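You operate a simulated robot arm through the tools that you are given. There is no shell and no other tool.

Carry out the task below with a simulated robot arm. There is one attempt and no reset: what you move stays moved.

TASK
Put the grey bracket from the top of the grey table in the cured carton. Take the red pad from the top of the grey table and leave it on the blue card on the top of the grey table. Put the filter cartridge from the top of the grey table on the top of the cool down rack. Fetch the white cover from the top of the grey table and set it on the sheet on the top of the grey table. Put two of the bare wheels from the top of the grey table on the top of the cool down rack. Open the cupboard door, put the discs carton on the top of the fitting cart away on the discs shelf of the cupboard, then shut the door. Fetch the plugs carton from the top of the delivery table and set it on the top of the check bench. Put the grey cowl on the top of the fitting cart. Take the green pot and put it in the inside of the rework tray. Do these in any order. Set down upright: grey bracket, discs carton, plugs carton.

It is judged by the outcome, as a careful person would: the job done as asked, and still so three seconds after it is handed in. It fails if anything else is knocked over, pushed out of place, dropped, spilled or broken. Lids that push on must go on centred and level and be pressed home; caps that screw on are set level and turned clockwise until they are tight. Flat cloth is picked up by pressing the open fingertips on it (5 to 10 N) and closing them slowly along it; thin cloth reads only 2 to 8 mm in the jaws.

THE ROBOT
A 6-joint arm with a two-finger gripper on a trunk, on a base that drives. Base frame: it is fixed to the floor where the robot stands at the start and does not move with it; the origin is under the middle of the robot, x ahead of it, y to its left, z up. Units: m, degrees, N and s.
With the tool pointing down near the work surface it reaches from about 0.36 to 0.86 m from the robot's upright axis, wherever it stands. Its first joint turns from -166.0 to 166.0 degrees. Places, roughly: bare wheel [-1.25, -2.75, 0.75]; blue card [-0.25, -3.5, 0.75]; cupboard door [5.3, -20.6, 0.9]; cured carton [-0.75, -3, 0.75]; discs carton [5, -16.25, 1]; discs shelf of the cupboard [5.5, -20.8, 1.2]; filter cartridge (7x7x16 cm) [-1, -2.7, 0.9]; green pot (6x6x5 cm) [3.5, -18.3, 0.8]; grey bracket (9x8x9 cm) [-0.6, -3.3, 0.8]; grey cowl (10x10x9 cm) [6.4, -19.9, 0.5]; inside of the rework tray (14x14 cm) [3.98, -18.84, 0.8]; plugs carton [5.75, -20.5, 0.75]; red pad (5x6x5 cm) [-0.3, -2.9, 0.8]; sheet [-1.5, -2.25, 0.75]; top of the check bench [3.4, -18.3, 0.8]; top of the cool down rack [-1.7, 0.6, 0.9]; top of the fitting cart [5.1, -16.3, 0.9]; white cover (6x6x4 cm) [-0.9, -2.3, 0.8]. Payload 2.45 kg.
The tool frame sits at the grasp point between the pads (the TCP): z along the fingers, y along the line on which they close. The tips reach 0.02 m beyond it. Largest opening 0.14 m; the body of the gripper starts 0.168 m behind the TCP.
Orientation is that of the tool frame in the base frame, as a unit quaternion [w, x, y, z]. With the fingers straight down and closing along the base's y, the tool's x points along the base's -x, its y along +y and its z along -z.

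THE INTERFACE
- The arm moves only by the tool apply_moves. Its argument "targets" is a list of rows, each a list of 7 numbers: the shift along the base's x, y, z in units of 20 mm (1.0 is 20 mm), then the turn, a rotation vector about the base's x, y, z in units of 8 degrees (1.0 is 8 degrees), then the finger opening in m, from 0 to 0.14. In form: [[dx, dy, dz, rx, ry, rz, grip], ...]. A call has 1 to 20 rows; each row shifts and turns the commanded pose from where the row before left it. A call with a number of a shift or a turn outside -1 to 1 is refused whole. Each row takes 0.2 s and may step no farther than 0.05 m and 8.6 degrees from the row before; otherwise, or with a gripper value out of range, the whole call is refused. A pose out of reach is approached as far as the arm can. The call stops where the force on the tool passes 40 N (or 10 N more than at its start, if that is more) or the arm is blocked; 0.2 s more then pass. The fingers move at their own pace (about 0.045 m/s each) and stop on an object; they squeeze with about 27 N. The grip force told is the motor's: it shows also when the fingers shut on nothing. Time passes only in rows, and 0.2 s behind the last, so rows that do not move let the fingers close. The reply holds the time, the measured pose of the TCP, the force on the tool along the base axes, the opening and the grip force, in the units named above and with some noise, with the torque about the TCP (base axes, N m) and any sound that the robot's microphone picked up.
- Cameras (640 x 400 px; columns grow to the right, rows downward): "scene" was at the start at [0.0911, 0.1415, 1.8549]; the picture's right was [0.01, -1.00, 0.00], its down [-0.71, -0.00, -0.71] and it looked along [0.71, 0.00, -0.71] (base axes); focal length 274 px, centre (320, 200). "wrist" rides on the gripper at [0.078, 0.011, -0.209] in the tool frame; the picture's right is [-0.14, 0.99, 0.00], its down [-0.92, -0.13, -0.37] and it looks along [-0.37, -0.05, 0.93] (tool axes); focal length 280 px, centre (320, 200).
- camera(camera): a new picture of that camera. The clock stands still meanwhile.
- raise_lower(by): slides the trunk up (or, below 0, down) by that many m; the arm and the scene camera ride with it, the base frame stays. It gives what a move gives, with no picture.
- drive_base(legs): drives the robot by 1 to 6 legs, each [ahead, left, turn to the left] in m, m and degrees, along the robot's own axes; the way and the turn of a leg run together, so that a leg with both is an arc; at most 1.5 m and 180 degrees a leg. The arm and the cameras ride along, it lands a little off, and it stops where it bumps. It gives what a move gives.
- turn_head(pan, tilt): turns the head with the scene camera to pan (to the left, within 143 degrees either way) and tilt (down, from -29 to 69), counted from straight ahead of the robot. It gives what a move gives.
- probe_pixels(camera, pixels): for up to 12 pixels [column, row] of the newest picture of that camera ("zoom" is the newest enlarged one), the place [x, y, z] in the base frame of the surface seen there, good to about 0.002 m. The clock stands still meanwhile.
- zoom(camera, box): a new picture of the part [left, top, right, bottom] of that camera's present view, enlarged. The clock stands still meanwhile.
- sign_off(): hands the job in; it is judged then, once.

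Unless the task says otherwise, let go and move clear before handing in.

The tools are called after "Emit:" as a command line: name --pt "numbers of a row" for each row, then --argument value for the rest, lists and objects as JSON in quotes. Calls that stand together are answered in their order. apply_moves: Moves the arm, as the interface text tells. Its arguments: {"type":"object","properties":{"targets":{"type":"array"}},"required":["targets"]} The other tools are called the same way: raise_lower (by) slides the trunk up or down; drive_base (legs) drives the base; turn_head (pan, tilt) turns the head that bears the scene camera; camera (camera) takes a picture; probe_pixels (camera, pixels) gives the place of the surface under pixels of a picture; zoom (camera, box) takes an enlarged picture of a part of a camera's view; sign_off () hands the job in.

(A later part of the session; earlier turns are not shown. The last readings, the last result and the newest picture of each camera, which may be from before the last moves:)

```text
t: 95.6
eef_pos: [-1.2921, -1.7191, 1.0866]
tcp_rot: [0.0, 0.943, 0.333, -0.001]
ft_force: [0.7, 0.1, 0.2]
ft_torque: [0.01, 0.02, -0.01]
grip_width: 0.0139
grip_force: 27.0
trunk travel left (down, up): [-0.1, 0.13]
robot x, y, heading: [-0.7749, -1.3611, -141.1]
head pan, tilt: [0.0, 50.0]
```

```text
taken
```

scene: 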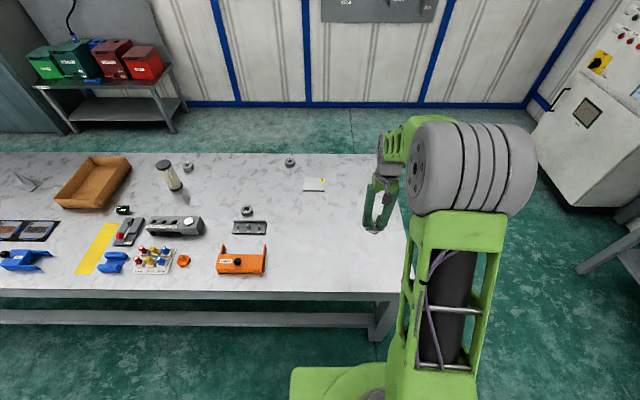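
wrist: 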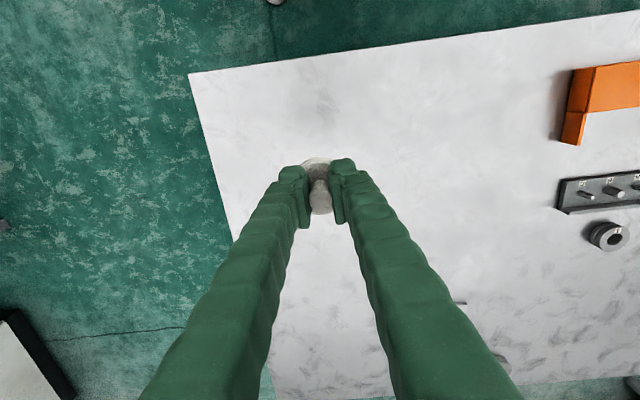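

The sheet shows at scene (315,184), with wheels at (290,162), (247,211) and (188,166). Zooming and probing.

Emit:
zoom --camera "scene" --box '[150, 140, 390, 290]'

Emit:
probe_pixels --camera "scene" --pixels '[[305, 178], [327, 177], [324, 191], [303, 190], [315, 184], [290, 160], [247, 210], [188, 166], [385, 320], [400, 215], [360, 160], [345, 154]]'

```text
2.67 times, centred on (270, 215) of scene
```

zoom: 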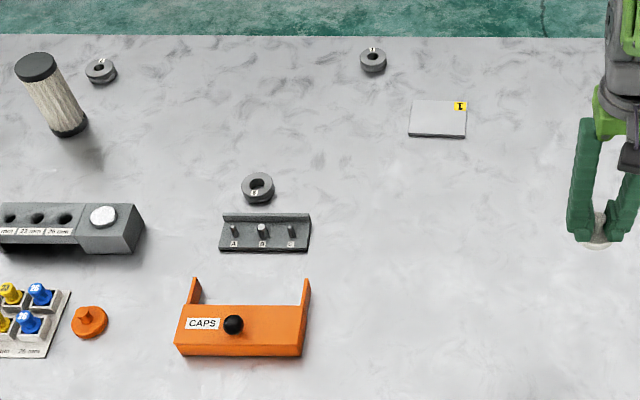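

```text
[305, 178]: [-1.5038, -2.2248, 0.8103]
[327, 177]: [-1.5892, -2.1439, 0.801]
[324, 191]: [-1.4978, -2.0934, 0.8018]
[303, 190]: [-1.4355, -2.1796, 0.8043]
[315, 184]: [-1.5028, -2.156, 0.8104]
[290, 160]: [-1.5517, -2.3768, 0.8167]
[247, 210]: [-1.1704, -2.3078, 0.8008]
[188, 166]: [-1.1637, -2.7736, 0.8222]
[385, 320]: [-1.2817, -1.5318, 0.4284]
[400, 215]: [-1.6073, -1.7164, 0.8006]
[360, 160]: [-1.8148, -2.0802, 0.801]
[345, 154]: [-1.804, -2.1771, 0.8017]
```

The sheet is an ~8 mm thick plate (marked "1") centred at (-1.503,-2.156), top 0.810, near the right end. I'll drive around to the table's right end and face along it.

Emit:
drive_base --legs '[[0, -0.68, 0], [0, 0, 89.4], [0, -0.7, 0]]'

Emit:
turn_head --pan -10 --tilt 45

Emit:
camera --camera "scene"

```text
t: 111.9
eef_pos: [-1.3976, -1.7991, 1.087]
tcp_rot: [0.0, 0.435, 0.901, 0.0]
ft_force: [1.0, -0.2, 0.7]
ft_torque: [0.03, -0.04, -0.02]
grip_width: 0.0142
grip_force: 26.6
trunk travel left (down, up): [-0.1, 0.13]
robot x, y, heading: [-1.7493, -1.2801, -51.5]
head pan, tilt: [0.0, 50.0]
```

```text
t: 112.6
eef_pos: [-1.398, -1.7974, 1.0867]
tcp_rot: [0.0, 0.435, 0.9, 0.0]
ft_force: [0.3, 0.1, 0.2]
ft_torque: [0.0, -0.01, 0.0]
grip_width: 0.0139
grip_force: 26.8
trunk travel left (down, up): [-0.1, 0.13]
robot x, y, heading: [-1.7531, -1.2787, -51.8]
head pan, tilt: [-10.0, 45.0]
```

```text
taken
```

scene: 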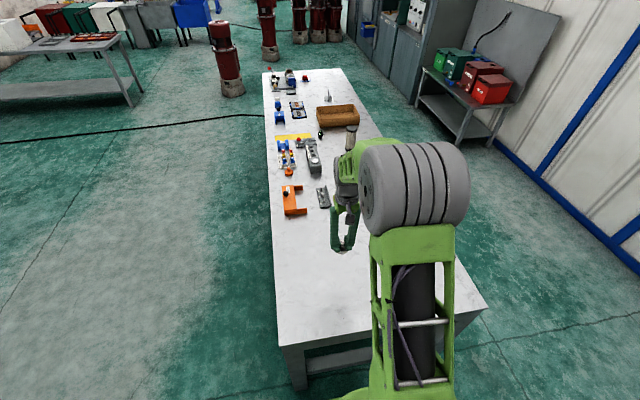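

I'm at u≈3.0, 0.49 m off the right end. Driving 0.3 m right and 0.12 m ahead to bring the sheet into reach.

Emit:
drive_base --legs '[[0, -0.3, 0], [0.12, 0, 0]]'

Emit:
camera --camera "wrist"

Emit:
camera --camera "scene"

```text
t: 116.7
eef_pos: [-1.5551, -2.0767, 1.0866]
tcp_rot: [-0.001, 0.435, 0.9, 0.001]
ft_force: [0.8, -0.3, -1.3]
ft_torque: [0.05, 0.05, 0.02]
grip_width: 0.014
grip_force: 27.0
trunk travel left (down, up): [-0.1, 0.13]
robot x, y, heading: [-1.9073, -1.5573, -51.4]
head pan, tilt: [-10.0, 45.0]
```

```text
taken
```

wrist: 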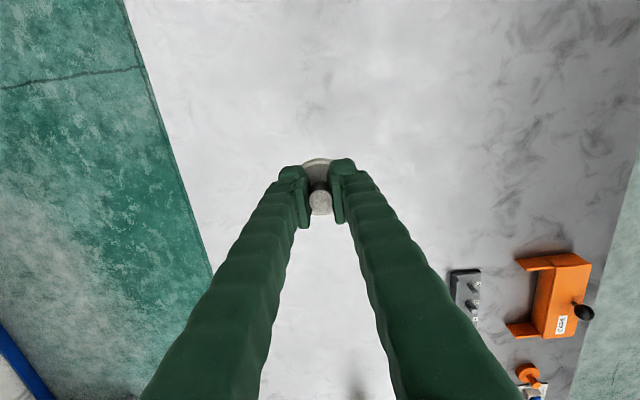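

```text
taken
```

scene: 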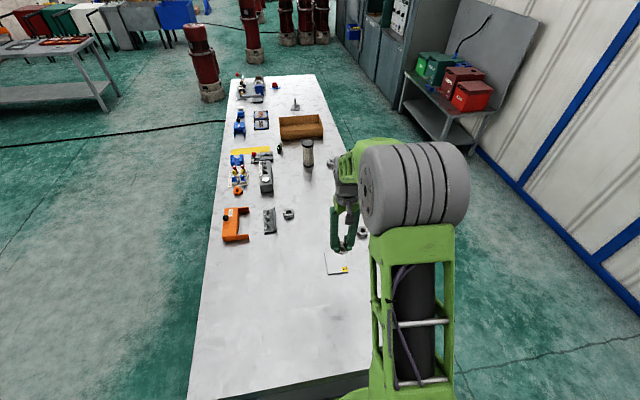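

The sheet is visible at scene (335,264). I zoom and probe its corners.

Emit:
zoom --camera "scene" --box '[280, 200, 400, 300]'

Emit:
probe_pixels --camera "scene" --pixels '[[325, 253], [346, 252], [349, 273], [327, 274], [337, 264], [361, 232], [290, 214]]'

```text
4.00 times, centred on (340, 250) of scene
```

zoom: 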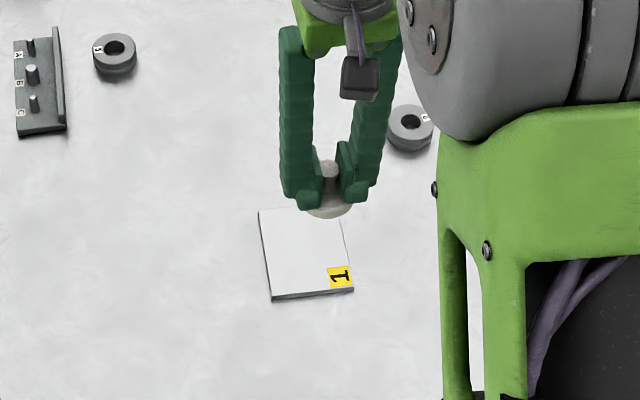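

```text
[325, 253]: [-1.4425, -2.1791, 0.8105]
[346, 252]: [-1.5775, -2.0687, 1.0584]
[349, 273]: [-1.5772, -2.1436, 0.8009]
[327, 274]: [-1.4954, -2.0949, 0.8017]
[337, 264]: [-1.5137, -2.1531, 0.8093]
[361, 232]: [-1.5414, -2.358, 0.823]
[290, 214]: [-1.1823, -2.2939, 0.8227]
```

Sheet centre ≈ (-1.508,-2.160), top 0.810. Moving over it and lowering the cover to TCP z≈0.853 first.

Emit:
apply_moves --pt "0.47 -0.83 0 0 0 0 0.0" --pt "0.47 -0.83 0 0 0 0 0.0" --pt "0.47 -0.83 0 0 0 0 0.0" --pt "0.47 -0.83 0 0 0 0 0.0" --pt "0.47 -0.83 0 0 0 0 0.0" --pt "0 0 -1 0 0 0 0.0" --pt "0 0 -1 0 0 0 0.0" --pt "0 0 -1 0 0 0 0.0" --pt "0 0 -1 0 0 0 0.0" --pt "0 0 -1 0 0 0 0.0" --pt "0 0 -1 0 0 0 0.0" --pt "0 0 -1 0 0 0 0.0" --pt "0 0 -1 0 0 0 0.0" --pt "0 0 -1 0 0 0 0.0" --pt "0 0 -1 0 0 0 0.0" --pt "0 0 -1 0 0 0 0.0"

Emit:
zoom --camera "scene" --box '[280, 200, 400, 300]'

```text
t: 120.1
eef_pos: [-1.5088, -2.1577, 0.8666]
tcp_rot: [0.0, 0.436, 0.9, 0.0]
ft_force: [0.5, -0.2, 0.0]
ft_torque: [0.01, 0.03, -0.01]
grip_width: 0.0142
grip_force: 26.8
trunk travel left (down, up): [-0.1, 0.13]
robot x, y, heading: [-1.9089, -1.5596, -51.5]
head pan, tilt: [-10.0, 45.0]
```

```text
4.00 times, centred on (340, 250) of scene
```

zoom: 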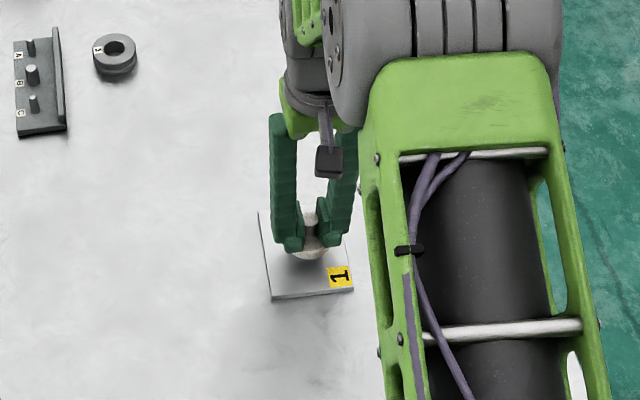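

The cover is centred over the plate, about 20 mm above. Lowering to 0.847 in small steps, then releasing and retreating up.

Emit:
apply_moves --pt "0 0 -0.6 0 0 0 0.0" --pt "0 0 -0.3 0 0 0 0.0" --pt "0 0 -0.05 0 0 0 0.0" --pt "0 0 0 0 0 0 0.0"

```text
t: 121.1
eef_pos: [-1.5096, -2.1587, 0.8474]
tcp_rot: [0.001, 0.435, 0.9, -0.001]
ft_force: [-0.6, 0.0, -0.1]
ft_torque: [0.0, -0.03, -0.01]
grip_width: 0.0141
grip_force: 26.9
trunk travel left (down, up): [-0.1, 0.13]
robot x, y, heading: [-1.9085, -1.5569, -51.5]
head pan, tilt: [-10.0, 45.0]
```

Emit:
apply_moves --pt "0 0 -0.06 0 0 0 0.02" --pt "0 0 0 0 0 0 0.04" --pt "0 0 0 0 0 0 0.05" --pt "0 0 0 0 0 0 0.05" --pt "0 0 1 0 0 0 0.05" --pt "0 0 1 0 0 0 0.05" --pt "0 0 1 0 0 0 0.05" --pt "0 0 1 0 0 0 0.05" --pt "0 0 1 0 0 0 0.05" --pt "0 0 1 0 0 0 0.05" --pt "0 0 1 0 0 0 0.05" --pt "0 0 1 0 0 0 0.05" --pt "0 0 1 0 0 0 0.05"

Emit:
camera --camera "wrist"

```text
t: 123.9
eef_pos: [-1.5081, -2.1599, 1.027]
tcp_rot: [0.001, 0.434, 0.901, 0.0]
ft_force: [0.0, 0.0, 0.6]
ft_torque: [-0.02, 0.0, 0.01]
grip_width: 0.05
grip_force: 0.0
trunk travel left (down, up): [-0.1, 0.13]
robot x, y, heading: [-1.9108, -1.5558, -51.6]
head pan, tilt: [-10.0, 45.0]
```

```text
taken
```

wrist: 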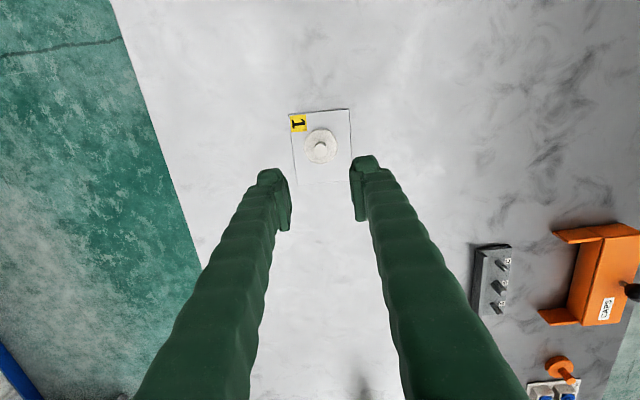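

The white cover rests centred on the plate "1". Next is the bracket from behind the table, so I check the clearance to the shelf and wall behind by probing the scene picture.

Emit:
turn_head --pan -15 --tilt 30

Emit:
camera --camera "scene"

```text
t: 124.6
eef_pos: [-1.5092, -2.1594, 1.0264]
tcp_rot: [0.0, 0.436, 0.9, 0.0]
ft_force: [0.0, -0.1, -0.1]
ft_torque: [-0.01, 0.01, 0.02]
grip_width: 0.0502
grip_force: 0.0
trunk travel left (down, up): [-0.1, 0.13]
robot x, y, heading: [-1.9085, -1.5597, -51.5]
head pan, tilt: [-15.0, 30.0]
```

```text
taken
```

scene: 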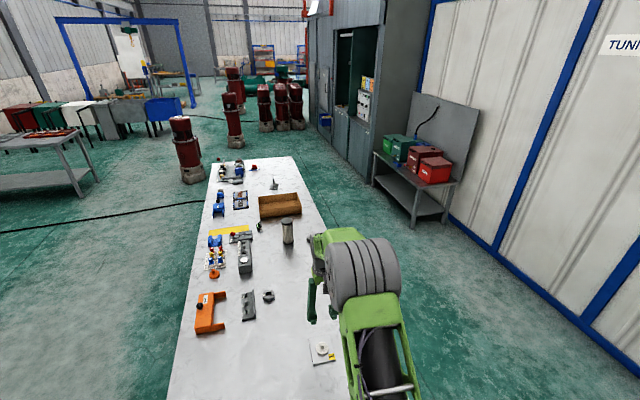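

Emit:
probe_pixels --camera "scene" --pixels '[[374, 183], [412, 226], [447, 212], [455, 182], [400, 200], [295, 157], [330, 235], [360, 260], [500, 280], [440, 250], [420, 205]]'

```text
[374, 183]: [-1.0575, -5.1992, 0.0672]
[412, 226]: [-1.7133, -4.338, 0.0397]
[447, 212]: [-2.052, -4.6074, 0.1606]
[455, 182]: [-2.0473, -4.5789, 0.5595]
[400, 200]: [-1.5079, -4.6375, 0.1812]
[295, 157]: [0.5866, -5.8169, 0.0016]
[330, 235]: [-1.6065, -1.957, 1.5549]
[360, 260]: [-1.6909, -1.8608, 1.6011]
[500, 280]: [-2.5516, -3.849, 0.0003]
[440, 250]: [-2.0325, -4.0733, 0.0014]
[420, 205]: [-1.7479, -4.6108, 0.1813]
```

The gap behind the table to the shelf is ~1.26 m, enough for the robot. I retract and raise the arm, then drive round to the back and turn to face the table.

Emit:
apply_moves --pt "-0.62 0.78 0.3 0 0 0 0.08" --pt "-0.62 0.78 0.3 0 0 0 0.08" --pt "-0.62 0.78 0.3 0 0 0 0.08" --pt "-0.62 0.78 0.3 0 0 0 0.08" --pt "-0.62 0.78 0.3 0 0 0 0.08" --pt "-0.62 0.78 0.3 0 0 0 0.08" --pt "-0.62 0.78 0.3 0 0 0 0.08" --pt "-0.62 0.78 0.3 0 0 0 0.08" --pt "-0.62 0.78 0.3 0 0 0 0.08" --pt "-0.62 0.78 0.3 0 0 0 0.08"

Emit:
drive_base --legs '[[0, -0.8, 0], [0, 0, 89.8], [0, -1.0, 0]]'

Emit:
turn_head --pan -5 --tilt 45

Emit:
camera --camera "scene"

```text
t: 126.8
eef_pos: [-1.6328, -2.0021, 1.0854]
tcp_rot: [-0.001, 0.435, 0.9, 0.0]
ft_force: [0.2, 0.3, 0.2]
ft_torque: [0.0, -0.03, 0.0]
grip_width: 0.08
grip_force: 0.1
trunk travel left (down, up): [-0.1, 0.13]
robot x, y, heading: [-1.9088, -1.5597, -51.6]
head pan, tilt: [-15.0, 30.0]
```

```text
t: 146.6
eef_pos: [-1.4875, -2.5343, 1.0855]
tcp_rot: [-0.001, -0.332, 0.943, 0.0]
ft_force: [1.0, 0.0, -0.6]
ft_torque: [0.0, -0.01, 0.0]
grip_width: 0.0797
grip_force: 0.0
trunk travel left (down, up): [-0.1, 0.13]
robot x, y, heading: [-1.9276, -2.8168, 38.9]
head pan, tilt: [-15.0, 30.0]
```

```text
t: 147.3
eef_pos: [-1.4865, -2.5342, 1.0854]
tcp_rot: [0.0, -0.332, 0.943, 0.0]
ft_force: [-0.5, 1.0, 0.6]
ft_torque: [-0.01, 0.0, -0.01]
grip_width: 0.0799
grip_force: 0.0
trunk travel left (down, up): [-0.1, 0.13]
robot x, y, heading: [-1.9318, -2.8111, 38.8]
head pan, tilt: [-5.0, 45.0]
```

```text
taken
```

scene: 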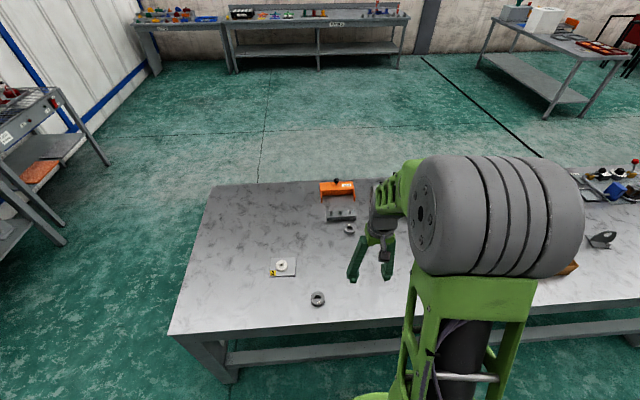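

I'm behind the table at u≈1.92 facing it. Driving right ~1.05 m to the bracket and carton.

Emit:
drive_base --legs '[[0, -1.05, 0]]'

Emit:
turn_head --pan 5 --tilt 50

Emit:
camera --camera "scene"

Emit:
camera --camera "wrist"

```text
t: 156.9
eef_pos: [-0.8223, -3.355, 1.0855]
tcp_rot: [0.001, -0.336, 0.942, 0.0]
ft_force: [-0.5, -0.3, 0.8]
ft_torque: [-0.01, 0.0, -0.01]
grip_width: 0.0798
grip_force: 0.1
trunk travel left (down, up): [-0.1, 0.13]
robot x, y, heading: [-1.2658, -3.6357, 39.5]
head pan, tilt: [-5.0, 45.0]
```

```text
t: 157.6
eef_pos: [-0.8234, -3.3543, 1.0855]
tcp_rot: [0.0, -0.336, 0.942, 0.0]
ft_force: [0.7, 0.9, -0.8]
ft_torque: [-0.02, 0.0, 0.01]
grip_width: 0.08
grip_force: 0.0
trunk travel left (down, up): [-0.1, 0.13]
robot x, y, heading: [-1.2664, -3.6354, 39.0]
head pan, tilt: [5.0, 50.0]
```

```text
taken
```

scene: 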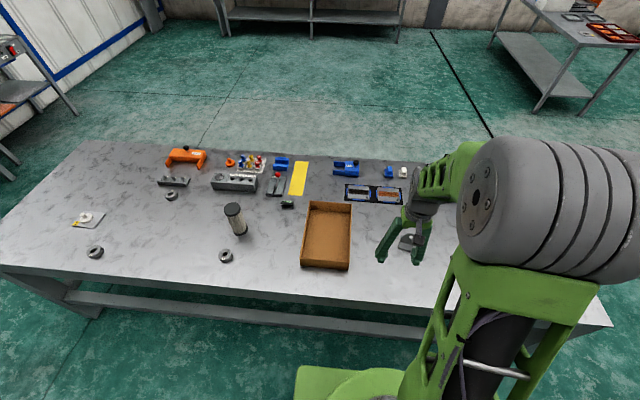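

```text
taken
```

wrist: 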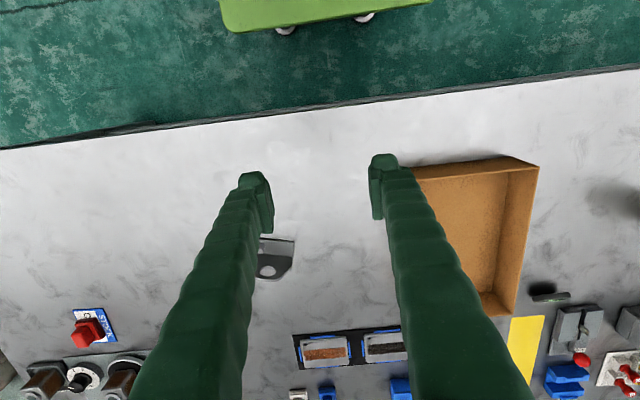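

The bracket appears at wrist (270,257), and the carton at (475,230). I zoom on both.

Emit:
zoom --camera "wrist" --box '[230, 215, 330, 300]'

Emit:
probe_pixels --camera "wrist" --pixels '[[262, 240], [293, 241], [290, 262], [282, 277], [258, 275], [270, 258], [280, 250], [415, 168], [540, 165], [512, 300], [475, 300], [470, 240]]'

Emit:
zoom --camera "scene" --box '[280, 180, 440, 280]'

```text
4.71 times, centred on (280, 258) of wrist
```

zoom: 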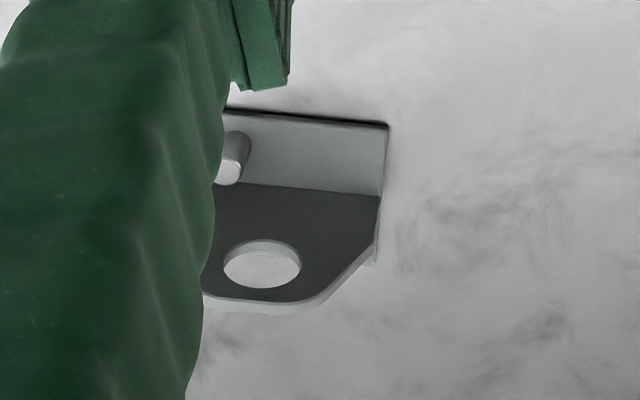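

```text
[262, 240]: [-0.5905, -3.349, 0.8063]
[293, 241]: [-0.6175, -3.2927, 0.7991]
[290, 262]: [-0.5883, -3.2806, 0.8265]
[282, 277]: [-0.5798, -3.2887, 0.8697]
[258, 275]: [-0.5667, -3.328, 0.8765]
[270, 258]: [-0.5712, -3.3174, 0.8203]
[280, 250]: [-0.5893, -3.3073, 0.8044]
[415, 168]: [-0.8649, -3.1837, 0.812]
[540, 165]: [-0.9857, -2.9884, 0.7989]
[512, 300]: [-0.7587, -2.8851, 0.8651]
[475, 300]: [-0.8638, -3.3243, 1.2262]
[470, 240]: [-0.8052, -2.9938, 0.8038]
```

```text
4.00 times, centred on (360, 230) of scene
```

zoom: 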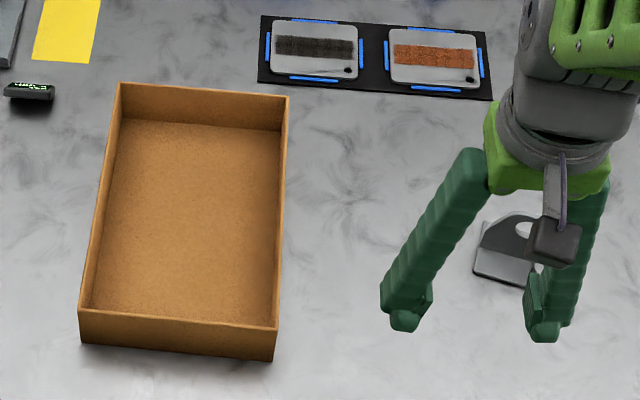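

The bracket's upright plate (with hole) stands on the far side of its base plate; plate plane runs along the table. I drive 0.1 m closer and probe carton and bracket more exactly.

Emit:
drive_base --legs '[[0.1, 0, 0]]'

Emit:
apply_moves --pt "-0.3 0.4 0 0 0 0 0.08" --pt "-0.6 0.8 0 0 0 0 0.08" --pt "-0.6 0.8 0 0 0 0 0.08" --pt "-0.6 0.8 0 0 0 0 0.08" --pt "-0.6 0.8 0 0 0 0 0.08" --pt "-0.6 0.8 0 0 0 0 0.08" --pt "-0.6 0.8 0 0 0 0 0.08"

Emit:
camera --camera "wrist"

Emit:
camera --camera "scene"

```text
t: 158.8
eef_pos: [-0.7465, -3.2923, 1.0834]
tcp_rot: [-0.001, -0.334, 0.943, 0.0]
ft_force: [0.7, 0.4, -1.0]
ft_torque: [-0.04, 0.06, 0.01]
grip_width: 0.0798
grip_force: 0.0
trunk travel left (down, up): [-0.1, 0.13]
robot x, y, heading: [-1.1907, -3.5736, 39.0]
head pan, tilt: [5.0, 50.0]
```

```text
t: 160.4
eef_pos: [-0.8244, -3.1875, 1.0849]
tcp_rot: [0.0, -0.335, 0.942, 0.0]
ft_force: [-0.8, 0.3, -0.5]
ft_torque: [-0.02, -0.02, 0.01]
grip_width: 0.0799
grip_force: 0.1
trunk travel left (down, up): [-0.1, 0.13]
robot x, y, heading: [-1.1907, -3.572, 39.1]
head pan, tilt: [5.0, 50.0]
```

```text
taken
```

wrist: 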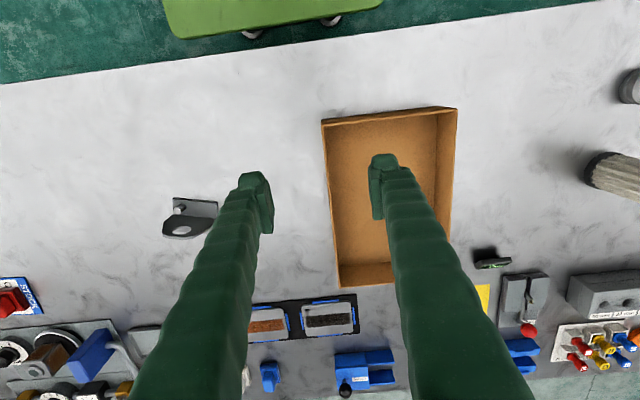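

```text
taken
```

scene: 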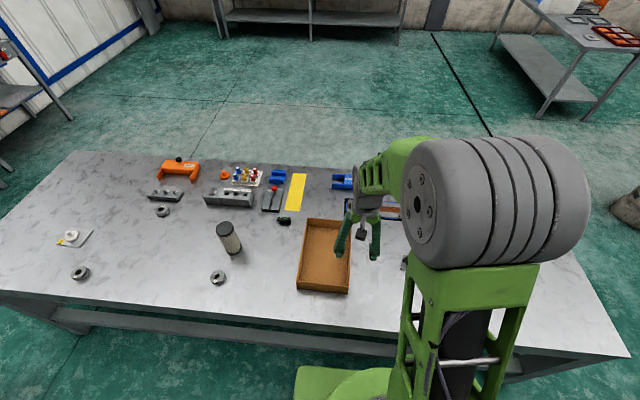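

Emit:
zoom --camera "wrist" --box '[140, 180, 260, 260]'

Emit:
probe_pixels --camera "zoom" --pixels '[[165, 105], [335, 115], [145, 240], [225, 250], [260, 230], [325, 160], [185, 130], [190, 150], [230, 190], [190, 215], [250, 150], [215, 240]]'

Emit:
probe_pixels --camera "wrist" --pixels '[[322, 122], [457, 110], [449, 212], [341, 286], [333, 204], [340, 150], [435, 130], [390, 280], [350, 255], [345, 270]]'

```text
5.00 times, centred on (200, 220) of wrist
```

zoom: 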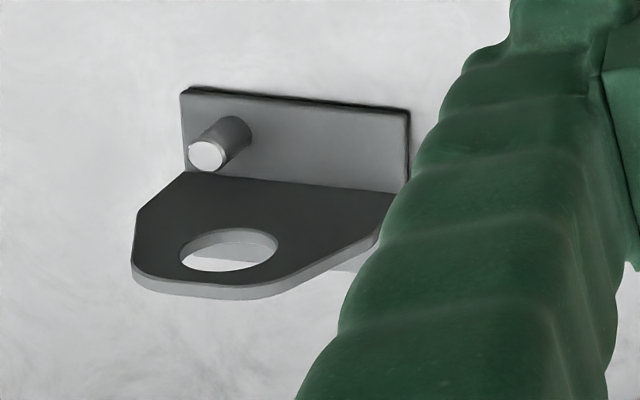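

```text
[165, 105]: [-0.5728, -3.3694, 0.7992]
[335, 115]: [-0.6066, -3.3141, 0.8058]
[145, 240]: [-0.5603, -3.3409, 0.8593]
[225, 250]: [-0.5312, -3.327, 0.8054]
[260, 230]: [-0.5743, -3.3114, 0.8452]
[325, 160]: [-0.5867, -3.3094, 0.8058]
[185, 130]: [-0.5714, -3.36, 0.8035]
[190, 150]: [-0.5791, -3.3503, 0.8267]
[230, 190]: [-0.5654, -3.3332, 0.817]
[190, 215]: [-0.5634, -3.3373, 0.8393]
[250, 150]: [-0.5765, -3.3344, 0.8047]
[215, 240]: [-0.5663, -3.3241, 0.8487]
```

```text
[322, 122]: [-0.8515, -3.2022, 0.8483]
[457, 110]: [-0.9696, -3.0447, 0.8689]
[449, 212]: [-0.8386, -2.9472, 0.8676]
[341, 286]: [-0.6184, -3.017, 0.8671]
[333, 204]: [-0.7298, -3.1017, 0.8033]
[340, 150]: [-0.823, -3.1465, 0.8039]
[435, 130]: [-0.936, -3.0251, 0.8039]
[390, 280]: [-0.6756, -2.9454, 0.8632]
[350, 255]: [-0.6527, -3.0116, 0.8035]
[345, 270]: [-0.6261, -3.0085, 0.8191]
```

The bracket's upright plate seems turned relative to the table; I probe more points on its face from this one picture to fix its angle.

Emit:
zoom --camera "wrist" --box '[140, 180, 260, 260]'

Emit:
probe_pixels --camera "zoom" --pixels '[[185, 185], [220, 195], [260, 200], [300, 205], [340, 205], [370, 205], [150, 230], [160, 215], [310, 225], [190, 95], [300, 105], [400, 112]]'

```text
5.00 times, centred on (200, 220) of wrist
```

zoom: 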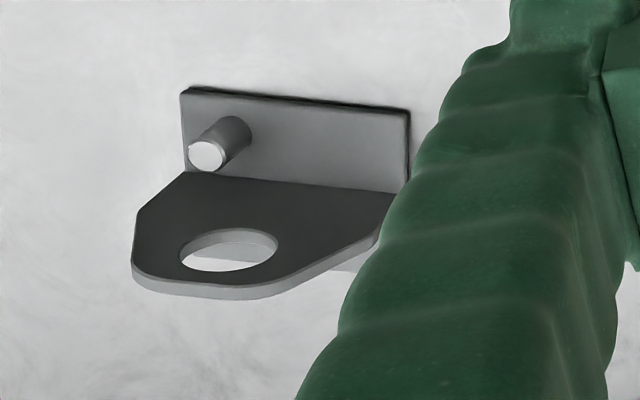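

```text
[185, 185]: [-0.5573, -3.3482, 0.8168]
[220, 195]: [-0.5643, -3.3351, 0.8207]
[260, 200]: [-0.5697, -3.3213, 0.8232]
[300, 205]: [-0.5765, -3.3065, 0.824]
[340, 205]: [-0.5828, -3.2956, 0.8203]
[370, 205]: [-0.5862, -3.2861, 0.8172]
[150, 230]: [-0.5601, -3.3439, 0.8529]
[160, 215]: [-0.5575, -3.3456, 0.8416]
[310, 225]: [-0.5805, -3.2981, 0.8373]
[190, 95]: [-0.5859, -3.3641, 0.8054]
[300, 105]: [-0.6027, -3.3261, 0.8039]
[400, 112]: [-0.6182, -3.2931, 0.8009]
```

The plate's plane is at 115° (normal 25°), its middle at about (-0.571,-3.313), and the carton is centred at (-0.794,-3.031) with floor 0.804. I move above the bracket while turning the gripper 76° so it closes across the plate.

Emit:
apply_moves --pt "0.97 -0.48 0 0 0 0.73 0.06" --pt "0.97 -0.48 0 0 0 0.73 0.06" --pt "0.97 -0.48 0 0 0 0.73 0.06" --pt "0.97 -0.48 0 0 0 0.73 0.06" --pt "0.97 -0.48 0 0 0 0.73 0.06" --pt "0.97 -0.48 0 0 0 0.73 0.06" --pt "0.97 -0.48 0 0 0 0.73 0.06" --pt "0.97 -0.48 0 0 0 0.73 0.06" --pt "0.97 -0.48 0 0 0 0.73 0.06" --pt "0.97 -0.48 0 0 0 0.73 0.06" --pt "0.97 -0.48 0 0 0 0.73 0.06" --pt "0.97 -0.48 0 0 0 0.73 0.06" --pt "0.97 -0.48 0 0 0 0.73 0.06"

Emit:
apply_moves --pt "0 0 -1 0 0 0 0.06" --pt "0 0 -1 0 0 0 0.06" --pt "0 0 -1 0 0 0 0.06" --pt "0 0 -1 0 0 0 0.06" --pt "0 0 -1 0 0 0 0.06"

Emit:
camera --camera "wrist"

Emit:
zoom --camera "wrist" --box '[240, 120, 400, 220]'

```text
t: 163.2
eef_pos: [-0.5699, -3.3132, 1.0836]
tcp_rot: [0.0, 0.844, -0.536, 0.001]
ft_force: [0.1, -0.1, -0.3]
ft_torque: [-0.01, 0.01, 0.01]
grip_width: 0.0599
grip_force: 0.1
trunk travel left (down, up): [-0.1, 0.13]
robot x, y, heading: [-1.1885, -3.5731, 39.2]
head pan, tilt: [5.0, 50.0]
```

```text
t: 164.4
eef_pos: [-0.5724, -3.3133, 0.9868]
tcp_rot: [0.001, 0.844, -0.537, -0.001]
ft_force: [-0.2, -0.7, 1.2]
ft_torque: [0.02, 0.05, -0.01]
grip_width: 0.0598
grip_force: 0.0
trunk travel left (down, up): [-0.1, 0.13]
robot x, y, heading: [-1.1876, -3.5746, 39.1]
head pan, tilt: [5.0, 50.0]
```

```text
taken
```

wrist: 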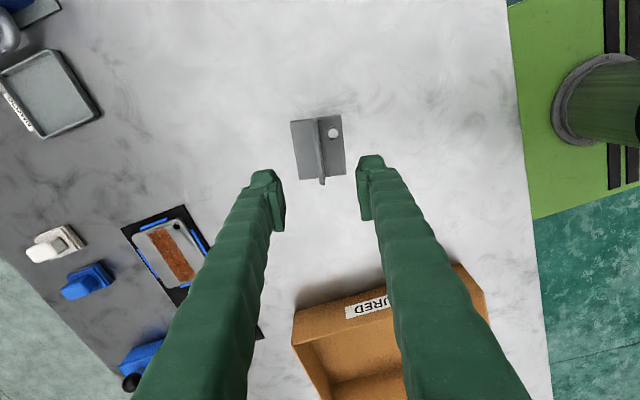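

```text
4.00 times, centred on (320, 170) of wrist
```

zoom: 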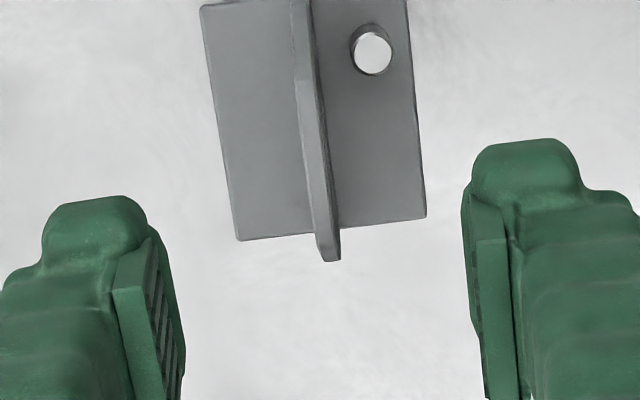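

The plate is between the fingers, aligned; I probe the base corners to verify the centre before descending.

Emit:
probe_pixels --camera "zoom" --pixels '[[207, 8], [402, 5], [420, 214], [241, 236], [331, 250], [305, 10], [372, 55], [318, 180], [355, 55], [315, 120]]'

```text
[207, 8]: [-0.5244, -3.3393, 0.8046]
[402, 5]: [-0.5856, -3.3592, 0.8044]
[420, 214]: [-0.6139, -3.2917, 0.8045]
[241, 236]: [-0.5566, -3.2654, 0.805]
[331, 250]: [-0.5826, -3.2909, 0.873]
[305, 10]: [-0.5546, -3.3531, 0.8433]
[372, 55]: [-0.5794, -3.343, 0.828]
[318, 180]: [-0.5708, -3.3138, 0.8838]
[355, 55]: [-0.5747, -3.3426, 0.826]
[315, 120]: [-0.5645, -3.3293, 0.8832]
```

Bracket centre is (-0.5705,-3.314), plate top 0.884, stud top 0.828 off to the side. Lowering 0.14 m and closing.

Emit:
apply_moves --pt "0.05 0 -1 0 0 0 0.06" --pt "0 0 -1 0 0 0 0.06" --pt "0 0 -1 0 0 0 0.06" --pt "0 0 -1 0 0 0 0.06" --pt "0 0 -1 0 0 0 0.06" --pt "0 0 -1 0 0 0 0.06" --pt "0 0 -1 0 0 0 0.06" --pt "0 0 0 0 0 0 0.0" --pt "0 0 0 0 0 0 0.0" --pt "0 0 0 0 0 0 0.0" --pt "0 0 0 0 0 0 0.0" --pt "0 0 0 0 0 0 0.0" --pt "0 0 0 0 0 0 0.0"

```text
t: 167.2
eef_pos: [-0.5731, -3.3116, 0.8448]
tcp_rot: [-0.001, 0.844, -0.537, 0.0]
ft_force: [2.2, 1.1, 2.0]
ft_torque: [-0.01, -0.05, 0.01]
grip_width: 0.006
grip_force: 27.2
trunk travel left (down, up): [-0.1, 0.13]
robot x, y, heading: [-1.1892, -3.5738, 39.0]
head pan, tilt: [5.0, 50.0]
```

The plate is gripped (6 mm). Lifting and moving over the carton centre with a small turn to align with it.

Emit:
apply_moves --pt "0 0 0.5 0 0 0 0.0" --pt "0 0 1 0 0 0 0.0" --pt "0 0 1 0 0 0 0.0" --pt "0 0 1 0 0 0 0.0" --pt "0 0 1 0 0 0 0.0" --pt "0 0 1 0 0 0 0.0" --pt "0 0 1 0 0 0 0.0" --pt "0 0 1 0 0 0 0.0" --pt "0 0 0.5 0 0 0 0.0"

Emit:
apply_moves --pt "-0.737 0.935 0 0 0 0.11 0.0" --pt "-0.737 0.935 0 0 0 0.11 0.0" --pt "-0.737 0.935 0 0 0 0.11 0.0" --pt "-0.737 0.935 0 0 0 0.11 0.0" --pt "-0.737 0.935 0 0 0 0.11 0.0" --pt "-0.737 0.935 0 0 0 0.11 0.0" --pt "-0.737 0.935 0 0 0 0.11 0.0" --pt "-0.737 0.935 0 0 0 0.11 0.0" --pt "-0.737 0.935 0 0 0 0.11 0.0" --pt "-0.737 0.935 0 0 0 0.11 0.0" --pt "-0.737 0.935 0 0 0 0.11 0.0" --pt "-0.737 0.935 0 0 0 0.11 0.0" --pt "-0.737 0.935 0 0 0 0.11 0.0" --pt "-0.737 0.935 0 0 0 0.11 0.0" --pt "-0.737 0.935 0 0 0 0.11 0.0"

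Emit:
camera --camera "wrist"

Emit:
camera --camera "scene"

```text
t: 169.2
eef_pos: [-0.5719, -3.3136, 1.0058]
tcp_rot: [0.0, 0.844, -0.536, 0.0]
ft_force: [-0.1, -0.2, -6.4]
ft_torque: [0.02, 0.02, -0.01]
grip_width: 0.0063
grip_force: 26.9
trunk travel left (down, up): [-0.1, 0.13]
robot x, y, heading: [-1.1861, -3.5751, 39.2]
head pan, tilt: [5.0, 50.0]
```

```text
t: 172.4
eef_pos: [-0.7921, -3.0318, 1.0045]
tcp_rot: [0.0, 0.9, -0.437, 0.001]
ft_force: [0.3, 0.0, -6.0]
ft_torque: [0.0, -0.01, -0.01]
grip_width: 0.0058
grip_force: 26.5
trunk travel left (down, up): [-0.1, 0.13]
robot x, y, heading: [-1.1883, -3.5747, 39.0]
head pan, tilt: [5.0, 50.0]
```

```text
taken
```

wrist: 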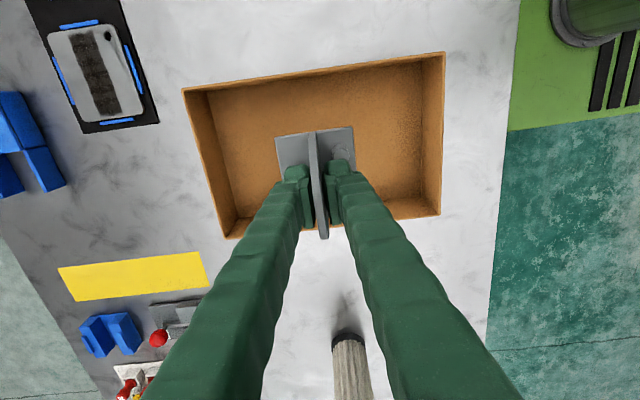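

```text
taken
```

scene: 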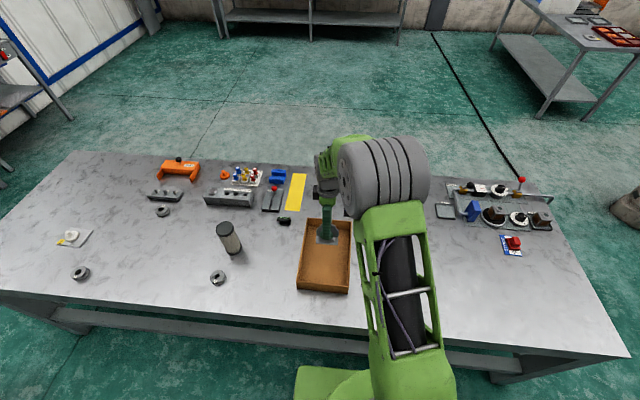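

Bracket (≈0.6 kg) hangs over the CURED carton. I check the carton's corners against the TCP before lowering.

Emit:
probe_pixels --camera "wrist" --pixels '[[185, 90], [443, 54], [438, 213], [227, 236], [250, 150], [400, 120], [278, 140], [352, 130]]'

```text
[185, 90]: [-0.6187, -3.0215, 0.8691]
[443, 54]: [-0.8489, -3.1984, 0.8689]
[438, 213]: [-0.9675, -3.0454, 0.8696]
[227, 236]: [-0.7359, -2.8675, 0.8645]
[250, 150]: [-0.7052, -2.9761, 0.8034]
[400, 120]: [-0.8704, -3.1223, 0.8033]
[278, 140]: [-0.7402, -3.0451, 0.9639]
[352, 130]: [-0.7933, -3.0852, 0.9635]
```

TCP is at the carton's centre. Lowering to just above the floor, then slowly to contact.

Emit:
apply_moves --pt "0 0 -1 0 0 0 0.0" --pt "0 0 -1 0 0 0 0.0" --pt "0 0 -1 0 0 0 0.0" --pt "0 0 -1 0 0 0 0.0" --pt "0 0 -1 0 0 0 0.0" --pt "0 0 -1 0 0 0 0.0" --pt "0 0 -1 0 0 0 0.0" --pt "0 0 -0.5 0 0 0 0.0" --pt "0 0 -0.15 0 0 0 0.0" --pt "0 0 -0.08 0 0 0 0.0"

```text
t: 174.6
eef_pos: [-0.7911, -3.0331, 0.8501]
tcp_rot: [0.0, 0.899, -0.437, 0.0]
ft_force: [0.0, -0.5, -4.5]
ft_torque: [0.01, 0.04, 0.03]
grip_width: 0.006
grip_force: 26.7
trunk travel left (down, up): [-0.1, 0.13]
robot x, y, heading: [-1.1868, -3.569, 39.1]
head pan, tilt: [5.0, 50.0]
```

Emit:
apply_moves --pt "0 0 -0.08 0 0 0 0.0" --pt "0 0 -0.04 0 0 0 0.0"

```text
t: 175.2
eef_pos: [-0.7915, -3.0315, 0.851]
tcp_rot: [-0.001, 0.9, -0.437, 0.001]
ft_force: [0.1, -2.9, 13.6]
ft_torque: [-0.32, -0.25, -0.02]
grip_width: 0.0058
grip_force: 26.5
trunk travel left (down, up): [-0.1, 0.13]
robot x, y, heading: [-1.1893, -3.5706, 39.2]
head pan, tilt: [5.0, 50.0]
```

The force rose to +13.6 N, so the bracket rests on the carton floor. Opening and backing out straight up.

Emit:
apply_moves --pt "0 0 0.05 0 0 0 0.01" --pt "0 0 0 0 0 0 0.03" --pt "0 0 0 0 0 0 0.05" --pt "0 0 0 0 0 0 0.05" --pt "0 0 1 0 0 0 0.05" --pt "0 0 1 0 0 0 0.05" --pt "0 0 1 0 0 0 0.05" --pt "0 0 1 0 0 0 0.05" --pt "0 0 1 0 0 0 0.05" --pt "0 0 1 0 0 0 0.05" --pt "0 0 1 0 0 0 0.05" --pt "0 0 1 0 0 0 0.05" --pt "0 0 1 0 0 0 0.05" --pt "0 0 1 0 0 0 0.05"

Emit:
camera --camera "wrist"

```text
t: 178.2
eef_pos: [-0.7921, -3.0331, 1.0492]
tcp_rot: [0.001, 0.9, -0.435, -0.001]
ft_force: [-0.2, -0.8, -0.2]
ft_torque: [0.02, -0.01, -0.01]
grip_width: 0.0497
grip_force: 0.1
trunk travel left (down, up): [-0.1, 0.13]
robot x, y, heading: [-1.1869, -3.5709, 39.2]
head pan, tilt: [5.0, 50.0]
```

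```text
taken
```

wrist: 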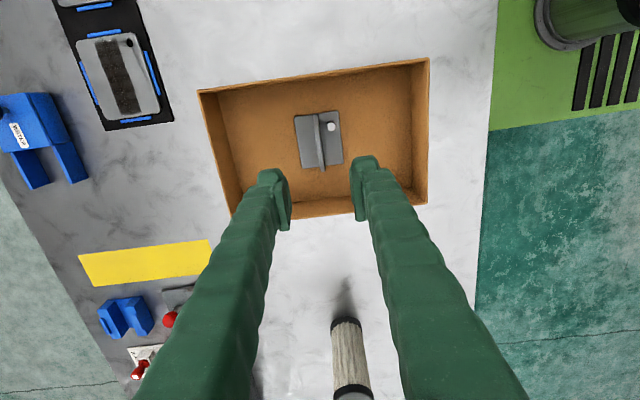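

The bracket stands upright in the CURED carton. Next the filter cartridge: I raise, turn the gripper back to neutral and drive 0.45 m left along the back of the table.

Emit:
apply_moves --pt "-0.4 -0.32 0.3 0 0 -1 0.1" --pt "-0.4 -0.32 0.3 0 0 -1 0.1" --pt "-0.4 -0.32 0.3 0 0 -1 0.1" --pt "-0.4 -0.32 0.3 0 0 -1 0.1" --pt "-0.4 -0.32 0.3 0 0 -1 0.1" --pt "-0.4 -0.32 0.3 0 0 -1 0.1" --pt "-0.4 -0.32 0.3 0 0 -1 0.1" --pt "-0.4 -0.32 0.3 0 0 -1 0.1" --pt "-0.4 -0.32 0 0 0 -1 0.1" --pt "-0.4 -0.32 0 0 0 -1 0.1" --pt "-0.4 -0.32 0 0 0 -1 0.1"

Emit:
drive_base --legs '[[0, 0.45, 0]]'

Emit:
camera --camera "wrist"

Emit:
camera --camera "scene"

```text
t: 180.6
eef_pos: [-0.8806, -3.1035, 1.0984]
tcp_rot: [0.0, -0.343, 0.939, -0.001]
ft_force: [-0.2, -0.1, -0.1]
ft_torque: [-0.02, 0.01, -0.02]
grip_width: 0.0999
grip_force: 0.0
trunk travel left (down, up): [-0.1, 0.13]
robot x, y, heading: [-1.1864, -3.5716, 38.9]
head pan, tilt: [5.0, 50.0]
```

```text
t: 185.1
eef_pos: [-1.1657, -2.7497, 1.0975]
tcp_rot: [0.0, -0.342, 0.94, 0.0]
ft_force: [0.2, 0.4, -0.7]
ft_torque: [-0.01, 0.0, 0.01]
grip_width: 0.1001
grip_force: 0.1
trunk travel left (down, up): [-0.1, 0.13]
robot x, y, heading: [-1.4753, -3.2163, 38.8]
head pan, tilt: [5.0, 50.0]
```

```text
taken
```

wrist: 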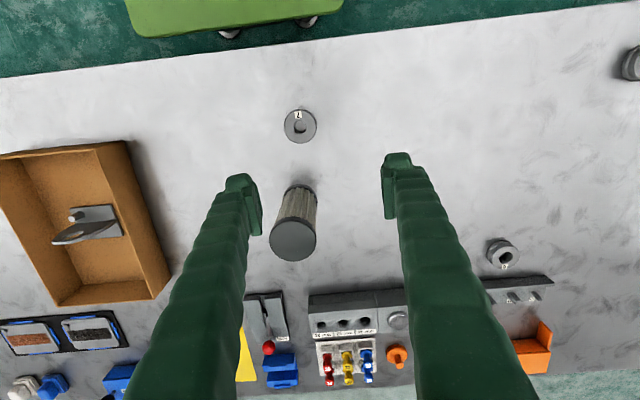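

```text
taken
```

scene: 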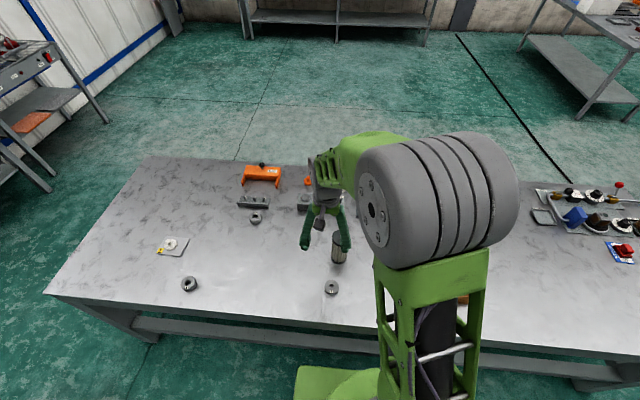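

Emit:
probe_pixels --camera "wrist" --pixels '[[293, 241], [271, 237], [315, 237], [293, 222], [293, 259], [300, 190], [301, 110], [301, 143], [284, 126], [316, 127], [302, 205]]'

Emit:
zoom --camera "wrist" --box '[240, 90, 360, 270]'

```text
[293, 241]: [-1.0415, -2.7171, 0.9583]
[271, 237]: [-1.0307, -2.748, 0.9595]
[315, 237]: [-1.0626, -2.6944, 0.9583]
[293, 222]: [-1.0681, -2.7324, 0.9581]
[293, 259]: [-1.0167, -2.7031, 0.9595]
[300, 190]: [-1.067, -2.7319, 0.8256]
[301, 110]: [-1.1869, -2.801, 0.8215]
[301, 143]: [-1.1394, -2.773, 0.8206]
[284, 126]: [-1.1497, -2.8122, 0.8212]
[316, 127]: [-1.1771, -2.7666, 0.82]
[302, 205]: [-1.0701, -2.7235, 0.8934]
```

```text
2.22 times, centred on (300, 180) of wrist
```

zoom: 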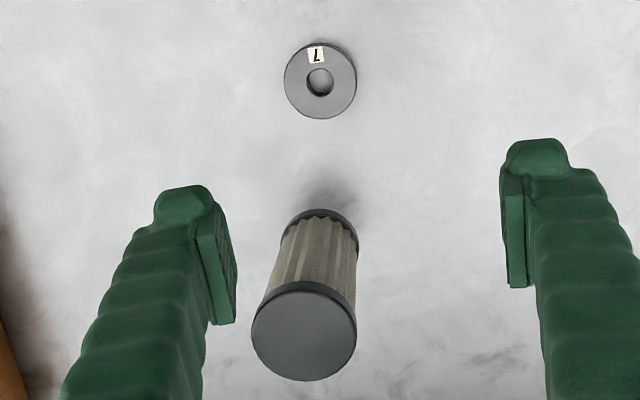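

Cartridge axis is at (-1.0435,-2.718), top 0.959, Ø≈63 mm. I move over it and descend with fingers open 0.10 to z≈0.89.

Emit:
apply_moves --pt "0.873 0.226 0 0 0 0 0.1" --pt "0.873 0.226 0 0 0 0 0.1" --pt "0.873 0.226 0 0 0 0 0.1" --pt "0.873 0.226 0 0 0 0 0.1" --pt "0.873 0.226 0 0 0 0 0.1" --pt "0.873 0.226 0 0 0 0 0.1" --pt "0.873 0.226 0 0 0 0 0.1" --pt "0 0 -1 0 0 0 0.1" --pt "0 0 -1 0 0 0 0.1" --pt "0 0 -1 0 0 0 0.1" --pt "0 0 -1 0 0 0 0.1" --pt "0 0 -1 0 0 0 0.1"

Emit:
camera --camera "wrist"

```text
t: 187.7
eef_pos: [-1.044, -2.7184, 0.9959]
tcp_rot: [0.0, -0.342, 0.94, 0.0]
ft_force: [-0.5, -0.1, -0.6]
ft_torque: [0.0, -0.01, -0.03]
grip_width: 0.1
grip_force: 0.0
trunk travel left (down, up): [-0.1, 0.13]
robot x, y, heading: [-1.4745, -3.219, 38.7]
head pan, tilt: [5.0, 50.0]
```

```text
taken
```

wrist: 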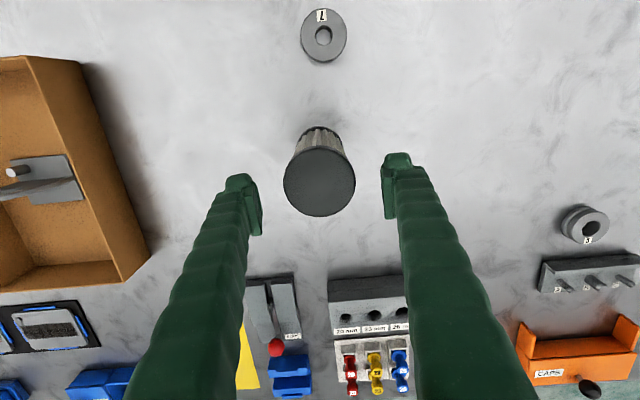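

The cartridge is centred between the fingers (320,183). Descending to z≈0.89 and closing.

Emit:
apply_moves --pt "0 0 -1 0 0 0 0.1" --pt "0 0 -1 0 0 0 0.1" --pt "0 0 -1 0 0 0 0.1" --pt "0 0 -1 0 0 0 0.1" --pt "0 0 -1 0 0 0 0.1" --pt "0 0 -0.3 0 0 0 0.1" --pt "0 0 0 0 0 0 0.05" --pt "0 0 0 0 0 0 0.04" --pt "0 0 0 0 0 0 0.03" --pt "0 0 0 0 0 0 0.02" --pt "0 0 0 0 0 0 0.02"

```text
t: 190.1
eef_pos: [-1.0429, -2.7182, 0.8924]
tcp_rot: [-0.001, -0.343, 0.94, 0.0]
ft_force: [0.3, -0.5, -0.2]
ft_torque: [0.07, -0.04, 0.01]
grip_width: 0.0718
grip_force: 27.0
trunk travel left (down, up): [-0.1, 0.13]
robot x, y, heading: [-1.4759, -3.2183, 38.9]
head pan, tilt: [5.0, 50.0]
```

Gripped at 72 mm. Lifting 0.2 m, then driving along the back, around the right end and toward the cool-down rack.

Emit:
apply_moves --pt "0 0 0.5 0 0 0 0.02" --pt "0 0 1 0 0 0 0.02" --pt "0 0 1 0 0 0 0.02" --pt "0 0 1 0 0 0 0.02" --pt "0 0 1 0 0 0 0.02" --pt "0 0 1 0 0 0 0.02" --pt "0 0 1 0 0 0 0.02" --pt "0 0 1 0 0 0 0.02" --pt "0 0 1 0 0 0 0.02" --pt "0 0 1 0 0 0 0.02" --pt "0 0 1 0 0 0 0.02"

Emit:
drive_base --legs '[[0, 1.5, 0], [0, 0.1, 0]]'

Emit:
turn_head --pan 40 --tilt 30

Emit:
camera --camera "scene"

```text
t: 192.5
eef_pos: [-1.0429, -2.7164, 1.1016]
tcp_rot: [0.0, -0.343, 0.939, 0.0]
ft_force: [0.1, -1.3, -2.6]
ft_torque: [0.02, 0.01, 0.03]
grip_width: 0.0717
grip_force: 26.8
trunk travel left (down, up): [-0.1, 0.13]
robot x, y, heading: [-1.4704, -3.2142, 38.9]
head pan, tilt: [5.0, 50.0]
```

```text
t: 207.1
eef_pos: [-2.059, -1.4623, 1.1009]
tcp_rot: [-0.001, -0.342, 0.94, 0.0]
ft_force: [-0.6, 0.7, -2.3]
ft_torque: [-0.04, -0.03, 0.0]
grip_width: 0.0707
grip_force: 27.4
trunk travel left (down, up): [-0.1, 0.13]
robot x, y, heading: [-2.4905, -1.9638, 39.1]
head pan, tilt: [5.0, 50.0]
```

```text
t: 208.1
eef_pos: [-2.0579, -1.4621, 1.1014]
tcp_rot: [-0.001, -0.343, 0.939, 0.0]
ft_force: [-0.5, 0.6, -2.1]
ft_torque: [0.0, 0.03, 0.03]
grip_width: 0.0708
grip_force: 27.1
trunk travel left (down, up): [-0.1, 0.13]
robot x, y, heading: [-2.4936, -1.9588, 39.2]
head pan, tilt: [40.0, 30.0]
```

```text
taken
```

scene: 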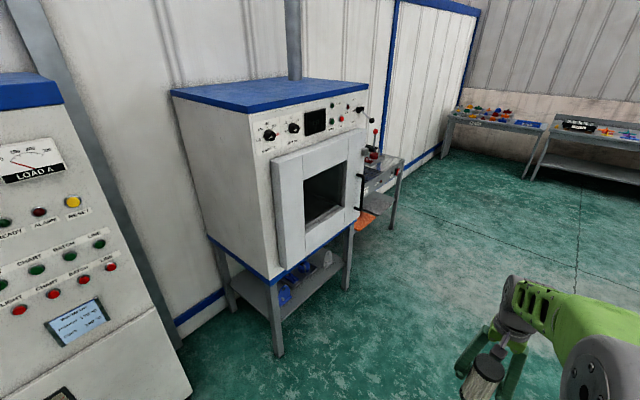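

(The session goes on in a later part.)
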